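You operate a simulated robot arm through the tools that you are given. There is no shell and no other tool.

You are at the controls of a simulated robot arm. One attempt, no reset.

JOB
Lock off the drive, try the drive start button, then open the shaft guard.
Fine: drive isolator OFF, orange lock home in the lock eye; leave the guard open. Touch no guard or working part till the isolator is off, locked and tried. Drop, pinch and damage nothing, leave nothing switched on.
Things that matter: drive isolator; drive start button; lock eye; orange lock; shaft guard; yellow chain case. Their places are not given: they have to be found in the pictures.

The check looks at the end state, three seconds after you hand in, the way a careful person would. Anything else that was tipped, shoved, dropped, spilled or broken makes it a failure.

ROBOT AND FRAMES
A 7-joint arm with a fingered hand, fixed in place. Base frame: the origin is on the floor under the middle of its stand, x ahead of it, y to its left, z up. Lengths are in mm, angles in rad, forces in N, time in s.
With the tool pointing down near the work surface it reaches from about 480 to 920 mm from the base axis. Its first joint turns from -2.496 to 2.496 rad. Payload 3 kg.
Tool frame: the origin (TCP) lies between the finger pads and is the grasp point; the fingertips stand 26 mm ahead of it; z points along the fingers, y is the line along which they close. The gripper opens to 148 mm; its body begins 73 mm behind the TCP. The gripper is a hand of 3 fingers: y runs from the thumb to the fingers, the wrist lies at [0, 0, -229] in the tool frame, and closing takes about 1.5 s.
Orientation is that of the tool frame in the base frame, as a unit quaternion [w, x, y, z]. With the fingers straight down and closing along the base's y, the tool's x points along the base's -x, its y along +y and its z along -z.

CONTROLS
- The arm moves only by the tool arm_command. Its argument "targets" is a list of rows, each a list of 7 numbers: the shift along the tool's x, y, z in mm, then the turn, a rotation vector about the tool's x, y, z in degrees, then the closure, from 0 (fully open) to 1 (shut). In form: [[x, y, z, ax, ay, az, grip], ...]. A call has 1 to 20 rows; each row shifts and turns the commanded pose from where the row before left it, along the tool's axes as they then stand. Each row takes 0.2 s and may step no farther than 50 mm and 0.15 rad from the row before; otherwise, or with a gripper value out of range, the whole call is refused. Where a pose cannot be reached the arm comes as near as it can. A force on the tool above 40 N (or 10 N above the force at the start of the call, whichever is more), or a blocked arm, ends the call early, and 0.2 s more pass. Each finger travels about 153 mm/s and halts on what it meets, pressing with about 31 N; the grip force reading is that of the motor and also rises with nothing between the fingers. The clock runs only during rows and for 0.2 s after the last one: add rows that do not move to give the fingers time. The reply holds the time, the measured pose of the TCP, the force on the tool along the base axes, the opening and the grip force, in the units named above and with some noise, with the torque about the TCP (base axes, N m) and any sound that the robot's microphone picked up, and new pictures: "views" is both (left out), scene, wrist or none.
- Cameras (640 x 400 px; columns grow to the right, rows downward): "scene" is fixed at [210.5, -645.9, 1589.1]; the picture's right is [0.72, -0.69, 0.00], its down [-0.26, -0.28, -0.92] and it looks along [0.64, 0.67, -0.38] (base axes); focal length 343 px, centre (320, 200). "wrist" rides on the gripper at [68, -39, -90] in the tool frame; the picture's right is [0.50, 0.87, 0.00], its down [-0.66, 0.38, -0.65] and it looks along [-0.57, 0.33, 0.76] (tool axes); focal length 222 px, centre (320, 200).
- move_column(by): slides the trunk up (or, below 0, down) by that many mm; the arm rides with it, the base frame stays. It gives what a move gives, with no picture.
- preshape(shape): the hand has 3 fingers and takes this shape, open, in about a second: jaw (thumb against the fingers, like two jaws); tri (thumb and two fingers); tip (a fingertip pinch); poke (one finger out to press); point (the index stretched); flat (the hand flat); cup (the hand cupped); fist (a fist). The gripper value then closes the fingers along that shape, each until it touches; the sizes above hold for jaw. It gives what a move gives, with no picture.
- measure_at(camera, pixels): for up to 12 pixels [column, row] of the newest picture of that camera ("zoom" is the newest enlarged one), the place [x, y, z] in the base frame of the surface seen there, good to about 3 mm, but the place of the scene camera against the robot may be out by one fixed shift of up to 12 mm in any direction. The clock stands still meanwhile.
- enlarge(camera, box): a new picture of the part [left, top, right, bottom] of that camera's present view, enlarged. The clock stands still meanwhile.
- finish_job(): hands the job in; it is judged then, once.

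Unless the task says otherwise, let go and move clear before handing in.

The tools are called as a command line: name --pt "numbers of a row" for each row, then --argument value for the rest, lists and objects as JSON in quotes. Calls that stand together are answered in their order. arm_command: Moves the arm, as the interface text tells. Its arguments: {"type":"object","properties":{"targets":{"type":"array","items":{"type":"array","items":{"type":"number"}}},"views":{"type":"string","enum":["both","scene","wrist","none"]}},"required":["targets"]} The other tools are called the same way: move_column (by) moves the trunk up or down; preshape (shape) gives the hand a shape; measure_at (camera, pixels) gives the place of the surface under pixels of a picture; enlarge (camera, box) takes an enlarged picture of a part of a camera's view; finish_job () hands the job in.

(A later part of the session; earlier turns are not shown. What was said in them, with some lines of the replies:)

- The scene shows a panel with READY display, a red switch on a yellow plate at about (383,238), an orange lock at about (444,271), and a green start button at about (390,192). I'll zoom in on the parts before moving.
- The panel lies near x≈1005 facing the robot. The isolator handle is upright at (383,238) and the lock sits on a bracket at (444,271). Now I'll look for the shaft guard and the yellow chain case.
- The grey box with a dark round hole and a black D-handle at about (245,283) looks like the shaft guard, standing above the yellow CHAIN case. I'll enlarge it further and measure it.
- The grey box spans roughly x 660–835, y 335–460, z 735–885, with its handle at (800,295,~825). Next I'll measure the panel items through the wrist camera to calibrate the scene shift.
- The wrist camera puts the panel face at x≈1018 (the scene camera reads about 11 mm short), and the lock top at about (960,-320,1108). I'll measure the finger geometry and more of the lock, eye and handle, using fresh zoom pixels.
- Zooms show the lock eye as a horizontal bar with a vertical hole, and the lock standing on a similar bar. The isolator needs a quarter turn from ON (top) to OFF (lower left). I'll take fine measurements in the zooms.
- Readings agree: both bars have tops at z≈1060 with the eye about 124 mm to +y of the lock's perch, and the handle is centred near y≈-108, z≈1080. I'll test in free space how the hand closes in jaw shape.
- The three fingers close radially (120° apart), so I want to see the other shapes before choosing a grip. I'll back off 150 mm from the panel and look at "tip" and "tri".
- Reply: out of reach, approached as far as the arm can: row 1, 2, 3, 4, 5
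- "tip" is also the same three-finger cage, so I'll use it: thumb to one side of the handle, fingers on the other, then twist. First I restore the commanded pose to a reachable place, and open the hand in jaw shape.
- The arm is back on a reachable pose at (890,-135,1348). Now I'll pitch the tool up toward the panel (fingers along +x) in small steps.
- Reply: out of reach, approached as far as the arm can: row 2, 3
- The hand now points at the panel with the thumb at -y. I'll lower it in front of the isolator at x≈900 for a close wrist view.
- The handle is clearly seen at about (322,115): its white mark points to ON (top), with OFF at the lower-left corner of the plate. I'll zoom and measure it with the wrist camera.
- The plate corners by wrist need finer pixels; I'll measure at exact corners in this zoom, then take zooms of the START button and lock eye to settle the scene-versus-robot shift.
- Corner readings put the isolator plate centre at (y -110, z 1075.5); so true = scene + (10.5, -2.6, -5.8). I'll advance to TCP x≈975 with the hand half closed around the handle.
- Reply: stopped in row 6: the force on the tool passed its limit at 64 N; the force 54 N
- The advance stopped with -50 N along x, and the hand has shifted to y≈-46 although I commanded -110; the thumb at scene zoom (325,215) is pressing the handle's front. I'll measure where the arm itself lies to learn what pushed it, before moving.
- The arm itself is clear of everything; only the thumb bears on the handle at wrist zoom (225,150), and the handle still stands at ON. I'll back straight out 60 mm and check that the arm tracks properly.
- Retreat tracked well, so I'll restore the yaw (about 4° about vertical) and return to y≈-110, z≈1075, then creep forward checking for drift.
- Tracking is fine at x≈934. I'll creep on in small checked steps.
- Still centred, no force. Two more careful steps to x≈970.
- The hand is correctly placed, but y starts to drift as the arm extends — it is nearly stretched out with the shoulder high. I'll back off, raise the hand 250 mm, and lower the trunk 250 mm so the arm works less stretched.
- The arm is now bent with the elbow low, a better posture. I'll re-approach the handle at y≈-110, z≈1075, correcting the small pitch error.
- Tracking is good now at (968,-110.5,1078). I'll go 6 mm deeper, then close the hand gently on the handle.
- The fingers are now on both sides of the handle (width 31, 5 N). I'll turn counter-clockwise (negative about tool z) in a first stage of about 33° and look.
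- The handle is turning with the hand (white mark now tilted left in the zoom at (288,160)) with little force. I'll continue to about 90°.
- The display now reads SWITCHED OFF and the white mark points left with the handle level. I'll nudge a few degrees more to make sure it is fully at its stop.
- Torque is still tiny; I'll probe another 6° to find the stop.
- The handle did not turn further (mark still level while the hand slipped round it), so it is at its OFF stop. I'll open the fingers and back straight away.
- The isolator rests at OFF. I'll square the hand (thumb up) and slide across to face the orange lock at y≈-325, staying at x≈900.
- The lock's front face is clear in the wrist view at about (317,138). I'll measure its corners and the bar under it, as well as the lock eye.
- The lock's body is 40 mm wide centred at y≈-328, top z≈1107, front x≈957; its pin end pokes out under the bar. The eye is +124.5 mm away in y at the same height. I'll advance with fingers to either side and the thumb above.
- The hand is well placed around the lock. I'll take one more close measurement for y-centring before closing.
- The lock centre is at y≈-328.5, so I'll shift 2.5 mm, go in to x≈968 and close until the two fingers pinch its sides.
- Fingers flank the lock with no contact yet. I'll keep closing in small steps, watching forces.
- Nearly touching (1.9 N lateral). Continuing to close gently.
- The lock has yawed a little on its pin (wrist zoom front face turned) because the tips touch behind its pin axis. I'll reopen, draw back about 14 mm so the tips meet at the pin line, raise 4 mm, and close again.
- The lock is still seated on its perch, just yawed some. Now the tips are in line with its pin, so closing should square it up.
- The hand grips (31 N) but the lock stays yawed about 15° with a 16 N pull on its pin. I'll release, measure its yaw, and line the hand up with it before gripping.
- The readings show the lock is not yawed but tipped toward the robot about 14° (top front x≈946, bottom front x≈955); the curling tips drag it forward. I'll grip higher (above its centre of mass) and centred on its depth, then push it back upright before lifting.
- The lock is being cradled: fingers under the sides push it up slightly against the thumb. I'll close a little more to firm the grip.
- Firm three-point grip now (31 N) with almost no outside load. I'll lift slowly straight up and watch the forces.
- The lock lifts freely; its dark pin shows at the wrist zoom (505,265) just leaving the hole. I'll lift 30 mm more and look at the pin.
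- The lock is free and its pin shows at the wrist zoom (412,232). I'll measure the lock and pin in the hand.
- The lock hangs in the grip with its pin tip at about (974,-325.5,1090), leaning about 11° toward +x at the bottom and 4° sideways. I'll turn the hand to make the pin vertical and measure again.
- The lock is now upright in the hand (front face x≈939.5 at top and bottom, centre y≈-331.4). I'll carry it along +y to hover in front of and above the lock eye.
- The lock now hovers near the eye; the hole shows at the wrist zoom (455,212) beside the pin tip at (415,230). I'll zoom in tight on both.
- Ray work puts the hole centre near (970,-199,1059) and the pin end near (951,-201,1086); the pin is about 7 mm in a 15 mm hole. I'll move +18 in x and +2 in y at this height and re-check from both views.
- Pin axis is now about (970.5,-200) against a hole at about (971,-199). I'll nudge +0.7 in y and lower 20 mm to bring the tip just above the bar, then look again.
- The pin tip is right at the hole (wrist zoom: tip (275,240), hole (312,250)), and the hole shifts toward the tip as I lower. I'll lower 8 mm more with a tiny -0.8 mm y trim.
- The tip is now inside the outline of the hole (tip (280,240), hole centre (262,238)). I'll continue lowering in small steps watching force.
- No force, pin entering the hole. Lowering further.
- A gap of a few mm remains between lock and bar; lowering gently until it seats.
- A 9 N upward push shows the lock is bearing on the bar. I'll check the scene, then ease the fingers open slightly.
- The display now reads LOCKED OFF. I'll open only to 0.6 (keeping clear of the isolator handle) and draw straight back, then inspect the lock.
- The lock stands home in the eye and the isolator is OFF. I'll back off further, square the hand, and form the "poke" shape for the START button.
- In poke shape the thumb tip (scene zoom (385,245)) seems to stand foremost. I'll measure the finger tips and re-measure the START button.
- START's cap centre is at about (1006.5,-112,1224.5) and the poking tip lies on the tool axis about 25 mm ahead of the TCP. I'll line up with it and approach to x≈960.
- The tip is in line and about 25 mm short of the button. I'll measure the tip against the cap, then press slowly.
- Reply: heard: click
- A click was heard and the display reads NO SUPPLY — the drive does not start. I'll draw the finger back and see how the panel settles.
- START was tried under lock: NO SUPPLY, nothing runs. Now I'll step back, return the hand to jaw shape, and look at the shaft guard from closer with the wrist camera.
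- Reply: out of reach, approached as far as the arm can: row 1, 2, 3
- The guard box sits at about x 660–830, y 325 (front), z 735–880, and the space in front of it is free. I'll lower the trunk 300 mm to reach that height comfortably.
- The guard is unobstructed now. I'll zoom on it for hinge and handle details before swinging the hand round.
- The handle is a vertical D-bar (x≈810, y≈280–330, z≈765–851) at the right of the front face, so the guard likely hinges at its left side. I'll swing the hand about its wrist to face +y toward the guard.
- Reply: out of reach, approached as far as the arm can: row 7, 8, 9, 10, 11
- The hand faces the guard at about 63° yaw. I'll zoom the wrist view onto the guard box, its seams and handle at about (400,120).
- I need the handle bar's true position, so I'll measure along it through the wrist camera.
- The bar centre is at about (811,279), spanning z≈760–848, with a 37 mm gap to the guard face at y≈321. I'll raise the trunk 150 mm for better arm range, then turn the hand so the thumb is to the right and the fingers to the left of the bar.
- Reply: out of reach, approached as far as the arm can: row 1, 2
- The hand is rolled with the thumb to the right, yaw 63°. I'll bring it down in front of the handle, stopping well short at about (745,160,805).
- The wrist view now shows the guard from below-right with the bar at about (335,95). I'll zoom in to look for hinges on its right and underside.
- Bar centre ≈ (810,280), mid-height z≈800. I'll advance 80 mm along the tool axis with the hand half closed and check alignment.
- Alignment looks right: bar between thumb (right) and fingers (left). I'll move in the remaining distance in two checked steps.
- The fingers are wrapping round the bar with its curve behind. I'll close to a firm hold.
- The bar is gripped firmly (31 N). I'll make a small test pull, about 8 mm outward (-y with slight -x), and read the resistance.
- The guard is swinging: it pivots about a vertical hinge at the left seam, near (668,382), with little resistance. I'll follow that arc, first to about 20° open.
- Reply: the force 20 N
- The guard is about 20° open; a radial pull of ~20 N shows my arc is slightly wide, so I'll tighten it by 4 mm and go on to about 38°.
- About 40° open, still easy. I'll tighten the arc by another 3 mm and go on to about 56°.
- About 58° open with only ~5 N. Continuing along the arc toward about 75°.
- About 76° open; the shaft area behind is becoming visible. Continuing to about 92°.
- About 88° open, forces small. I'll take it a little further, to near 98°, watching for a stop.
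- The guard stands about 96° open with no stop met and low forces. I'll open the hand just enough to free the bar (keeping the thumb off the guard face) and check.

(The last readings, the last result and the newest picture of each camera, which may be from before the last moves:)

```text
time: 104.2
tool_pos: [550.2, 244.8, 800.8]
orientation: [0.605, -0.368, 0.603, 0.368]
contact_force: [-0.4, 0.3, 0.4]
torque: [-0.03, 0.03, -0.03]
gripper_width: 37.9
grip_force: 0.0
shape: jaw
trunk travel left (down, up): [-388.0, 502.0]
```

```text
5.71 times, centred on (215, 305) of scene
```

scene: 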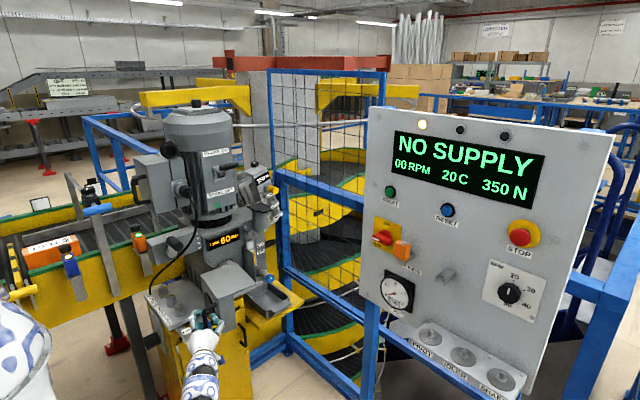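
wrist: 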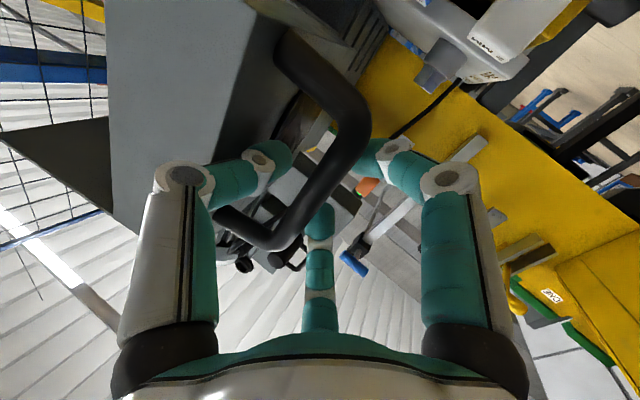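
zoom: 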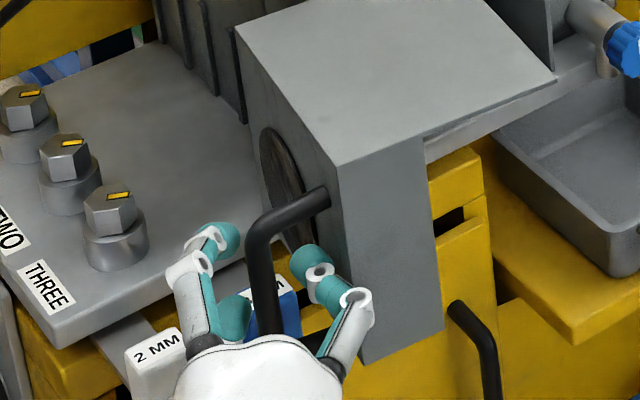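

The guard stays put and the hand is free of force. I'll draw straight back along the tool axis, watching for any drag on the bar.

arm_command --pt "0 0 -8 0 0 0 0.74" --pt "0 0 -10 0 0 0 0.74" --pt "0 0 -10 0 0 0 0.74" --pt "0 0 0 0 0 0 0.74" --views "both"

enlarge --camera "scene" --box '[180, 270, 250, 340]'

```text
time: 105.2
tool_pos: [538.1, 220.1, 799.9]
orientation: [0.604, -0.369, 0.602, 0.369]
contact_force: [0.0, -0.1, 1.1]
torque: [0.0, 0.01, -0.03]
gripper_width: 38.1
grip_force: 0.0
shape: jaw
trunk travel left (down, up): [-388.0, 502.0]
```

scene: 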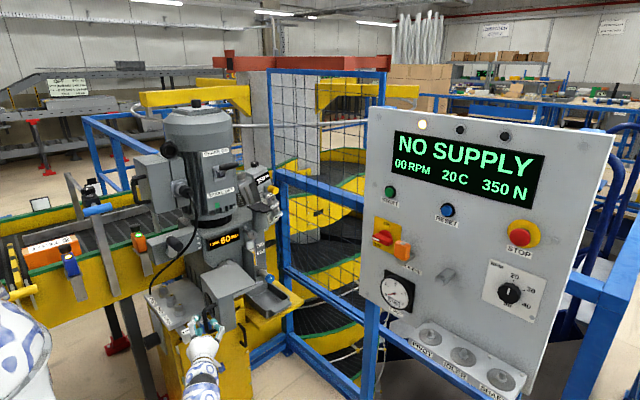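
wrist: 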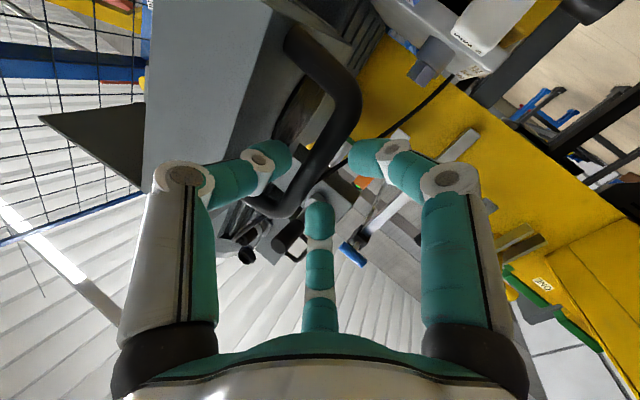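

```text
5.71 times, centred on (215, 305) of scene
```

zoom: 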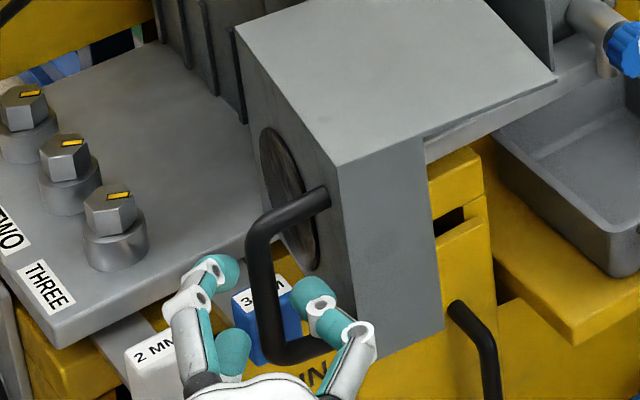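

Clearing well. Another 30 mm back, then I'll move off in -y.

arm_command --pt "0 0 -10 0 0 0 0.74" --pt "0 0 -10 0 0 0 0.74" --pt "0 0 -10 0 0 0 0.74" --pt "0 0 0 0 0 0 0.74" --views "scene"

enlarge --camera "scene" --box '[180, 270, 250, 340]'

```text
time: 106.2
tool_pos: [523.4, 193.5, 800.8]
orientation: [0.604, -0.369, 0.602, 0.37]
contact_force: [0.5, 0.8, 0.2]
torque: [0.01, -0.02, -0.01]
gripper_width: 38.0
grip_force: 0.1
shape: jaw
trunk travel left (down, up): [-388.0, 502.0]
```

scene: 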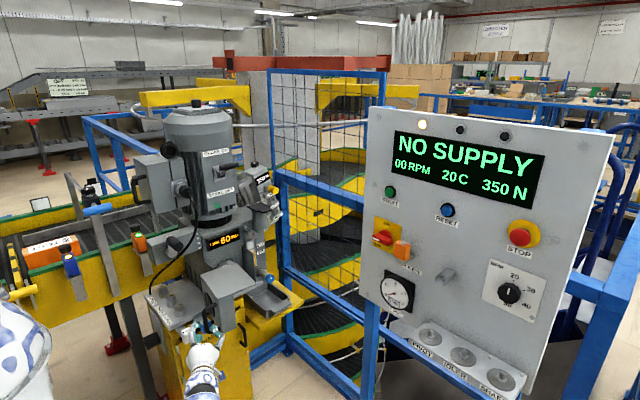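

```text
5.71 times, centred on (215, 305) of scene
```

zoom: 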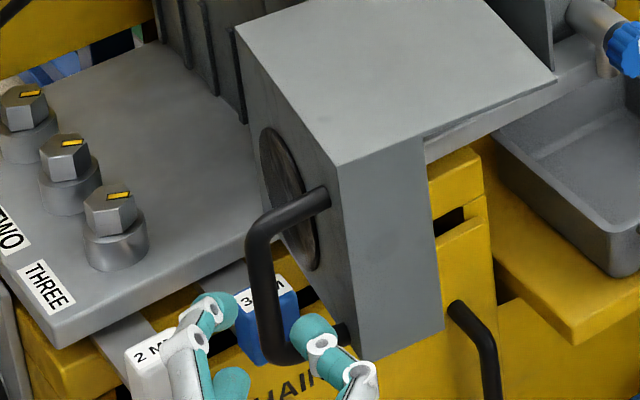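

The hand is clear of the handle and the guard stays open. I'll back away and inspect the panel's START button and lamp to be sure nothing is left on.

arm_command --pt "0 -12 -25 0 0 0 0.6" --pt "0 -12 -25 0 0 0 0.5" --pt "0 -12 -25 0 0 0 0.5" --pt "0 0 0 0 0 0 0.5" --views "scene"

enlarge --camera "scene" --box '[370, 105, 530, 205]'

enlarge --camera "scene" --box '[360, 170, 430, 270]'

enlarge --camera "scene" --box '[170, 230, 300, 330]'

```text
time: 107.2
tool_pos: [522.8, 134.0, 800.2]
orientation: [0.605, -0.368, 0.603, 0.367]
contact_force: [-0.2, -0.2, 0.2]
torque: [-0.02, -0.01, 0.05]
gripper_width: 73.8
grip_force: 0.1
shape: jaw
out of reach, approached as far as the arm can: row 3
trunk travel left (down, up): [-388.0, 502.0]
```

scene: 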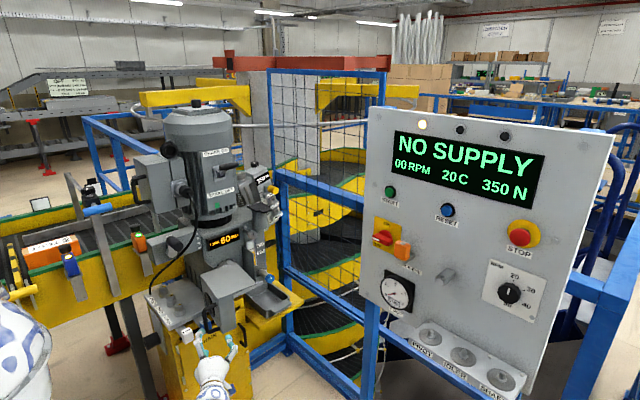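

```text
4.00 times, centred on (450, 155) of scene
```

zoom: 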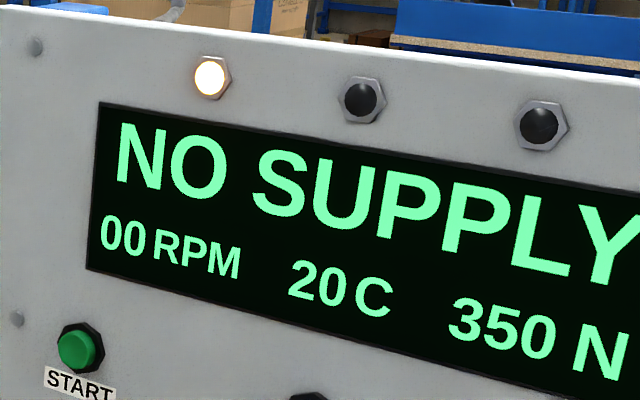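

```text
4.00 times, centred on (395, 220) of scene
```

zoom: 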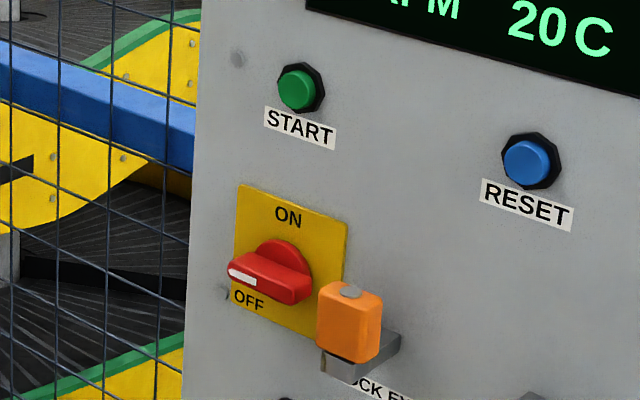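

```text
4.00 times, centred on (235, 280) of scene
```

zoom: 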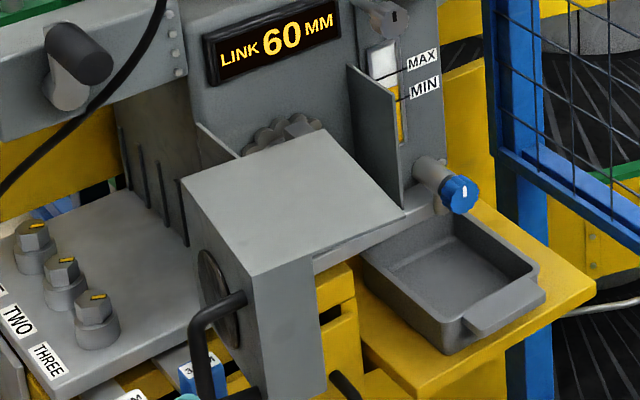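

START has sprung back out, isolator OFF, lock in place, 00 RPM. I'll verify the lock is fully seated by comparing its height to what it had on its perch (scene top z≈1108–1109).

enlarge --camera "scene" --box '[375, 225, 445, 290]'

measure_at --camera "zoom" --pixels '[[255, 140], [230, 130], [285, 155], [220, 190], [270, 230], [255, 190], [225, 230], [275, 170], [260, 145], [240, 245], [245, 265], [340, 215]]'

```text
6.15 times, centred on (410, 258) of scene
```

zoom: 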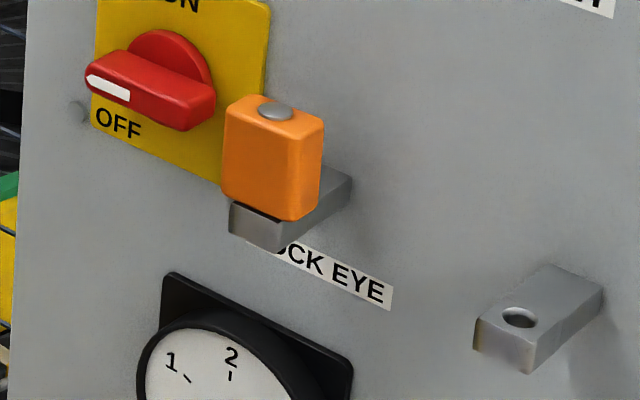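

```text
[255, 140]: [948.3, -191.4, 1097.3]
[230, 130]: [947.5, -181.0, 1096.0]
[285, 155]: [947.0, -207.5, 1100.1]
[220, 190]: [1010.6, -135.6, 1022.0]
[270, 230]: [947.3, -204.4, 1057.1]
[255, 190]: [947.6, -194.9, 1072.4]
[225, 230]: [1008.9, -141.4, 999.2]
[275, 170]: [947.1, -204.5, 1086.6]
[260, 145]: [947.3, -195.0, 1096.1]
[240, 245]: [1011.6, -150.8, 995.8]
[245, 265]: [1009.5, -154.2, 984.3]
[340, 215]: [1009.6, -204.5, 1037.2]
```

measure_at --camera "zoom" --pixels '[[275, 112], [250, 103], [312, 125], [262, 98], [230, 190], [300, 212], [270, 225], [335, 180]]'

```text
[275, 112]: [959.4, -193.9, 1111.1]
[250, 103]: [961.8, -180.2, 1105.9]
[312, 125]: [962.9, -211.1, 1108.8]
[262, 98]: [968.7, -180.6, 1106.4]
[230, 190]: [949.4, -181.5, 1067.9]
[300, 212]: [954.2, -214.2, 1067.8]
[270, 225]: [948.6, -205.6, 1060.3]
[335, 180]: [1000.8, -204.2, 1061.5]
```

The lock's top reads z≈1108, the same as on its perch, and its face is upright: it is home. I'll move the hand well clear of the guard and take a last look.

arm_command --pt "0 -30 0 0 0 0 0.5" --pt "0 -35 0 0 0 0 0.5" --pt "0 -35 0 0 0 0 0.5" --pt "0 -35 0 0 0 0 0.5" --pt "-20 -20 0 0 0 0 0.5" --pt "-30 0 0 0 0 0 0.5" --pt "-40 0 0 0 0 0 0.5" --pt "0 0 0 0 0 0 0.5" --views "both"

enlarge --camera "scene" --box '[150, 230, 300, 350]'

enlarge --camera "scene" --box '[360, 100, 560, 300]'

```text
time: 109.0
tool_pos: [660.3, 64.6, 890.3]
orientation: [0.606, -0.368, 0.602, 0.368]
contact_force: [-0.2, 0.0, 0.8]
torque: [-0.02, -0.02, -0.02]
gripper_width: 74.2
grip_force: 0.1
shape: jaw
trunk travel left (down, up): [-388.0, 502.0]
```

scene: 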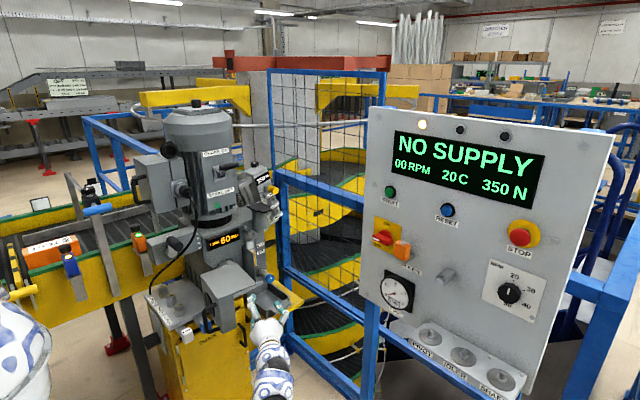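
wrist: 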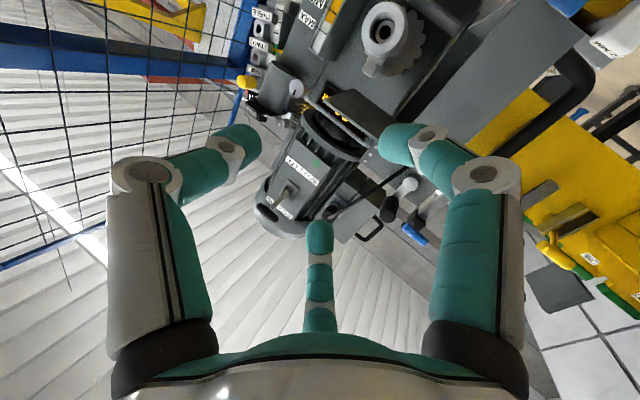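

```text
3.33 times, centred on (225, 290) of scene
```

zoom: 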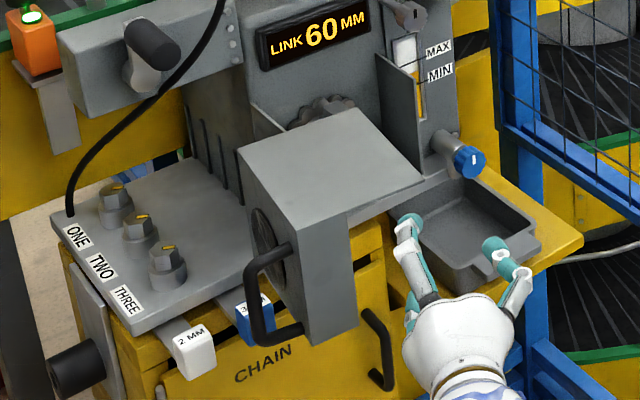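

```text
2.00 times, centred on (460, 200) of scene
```

zoom: 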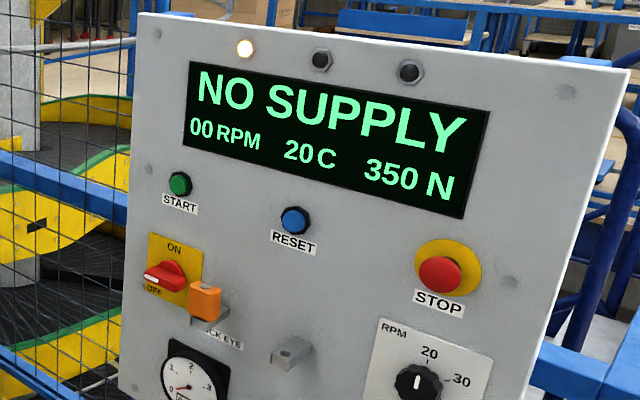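

Last pictures show the guard standing about 96° open with the shaft exposed. The isolator is at OFF and the orange lock is home in the eye. START is released, the display reads NO SUPPLY at 00 RPM, and the hand is clear, so I'm handing in.

finish_job

```text
The job is handed in.
```

The drive is locked off and tried, and the shaft guard is open. The job is handed in; I have not seen the check's result.

- **Isolator:** turned to its OFF stop. The display went to SWITCHED OFF.
- **Lock:** the orange lock is home in the lock eye, at the same height it had on its perch. The display confirmed LOCKED OFF before I went on.
- **Start button:** pressed once with the lock on. It clicked, the display read NO SUPPLY at 00 RPM, and nothing ran. The button has sprung back out.
- **Guard:** only touched after all of that. I swung it about 96° open by its handle and it stayed there. The hand is well clear.

- **Early contact:** on the first approach to the isolator the arm drifted about 60 mm sideways. The thumb pressed the front of the handle until the force limit stopped it (64 N). The handle stayed at ON, I saw no damage, and I lowered the trunk before trying again.
- **Amber lamp:** the left-hand lamp above the display has been lit since the start test, and the display still reads NO SUPPLY. I took it as a fault indicator and did not press RESET or STOP.
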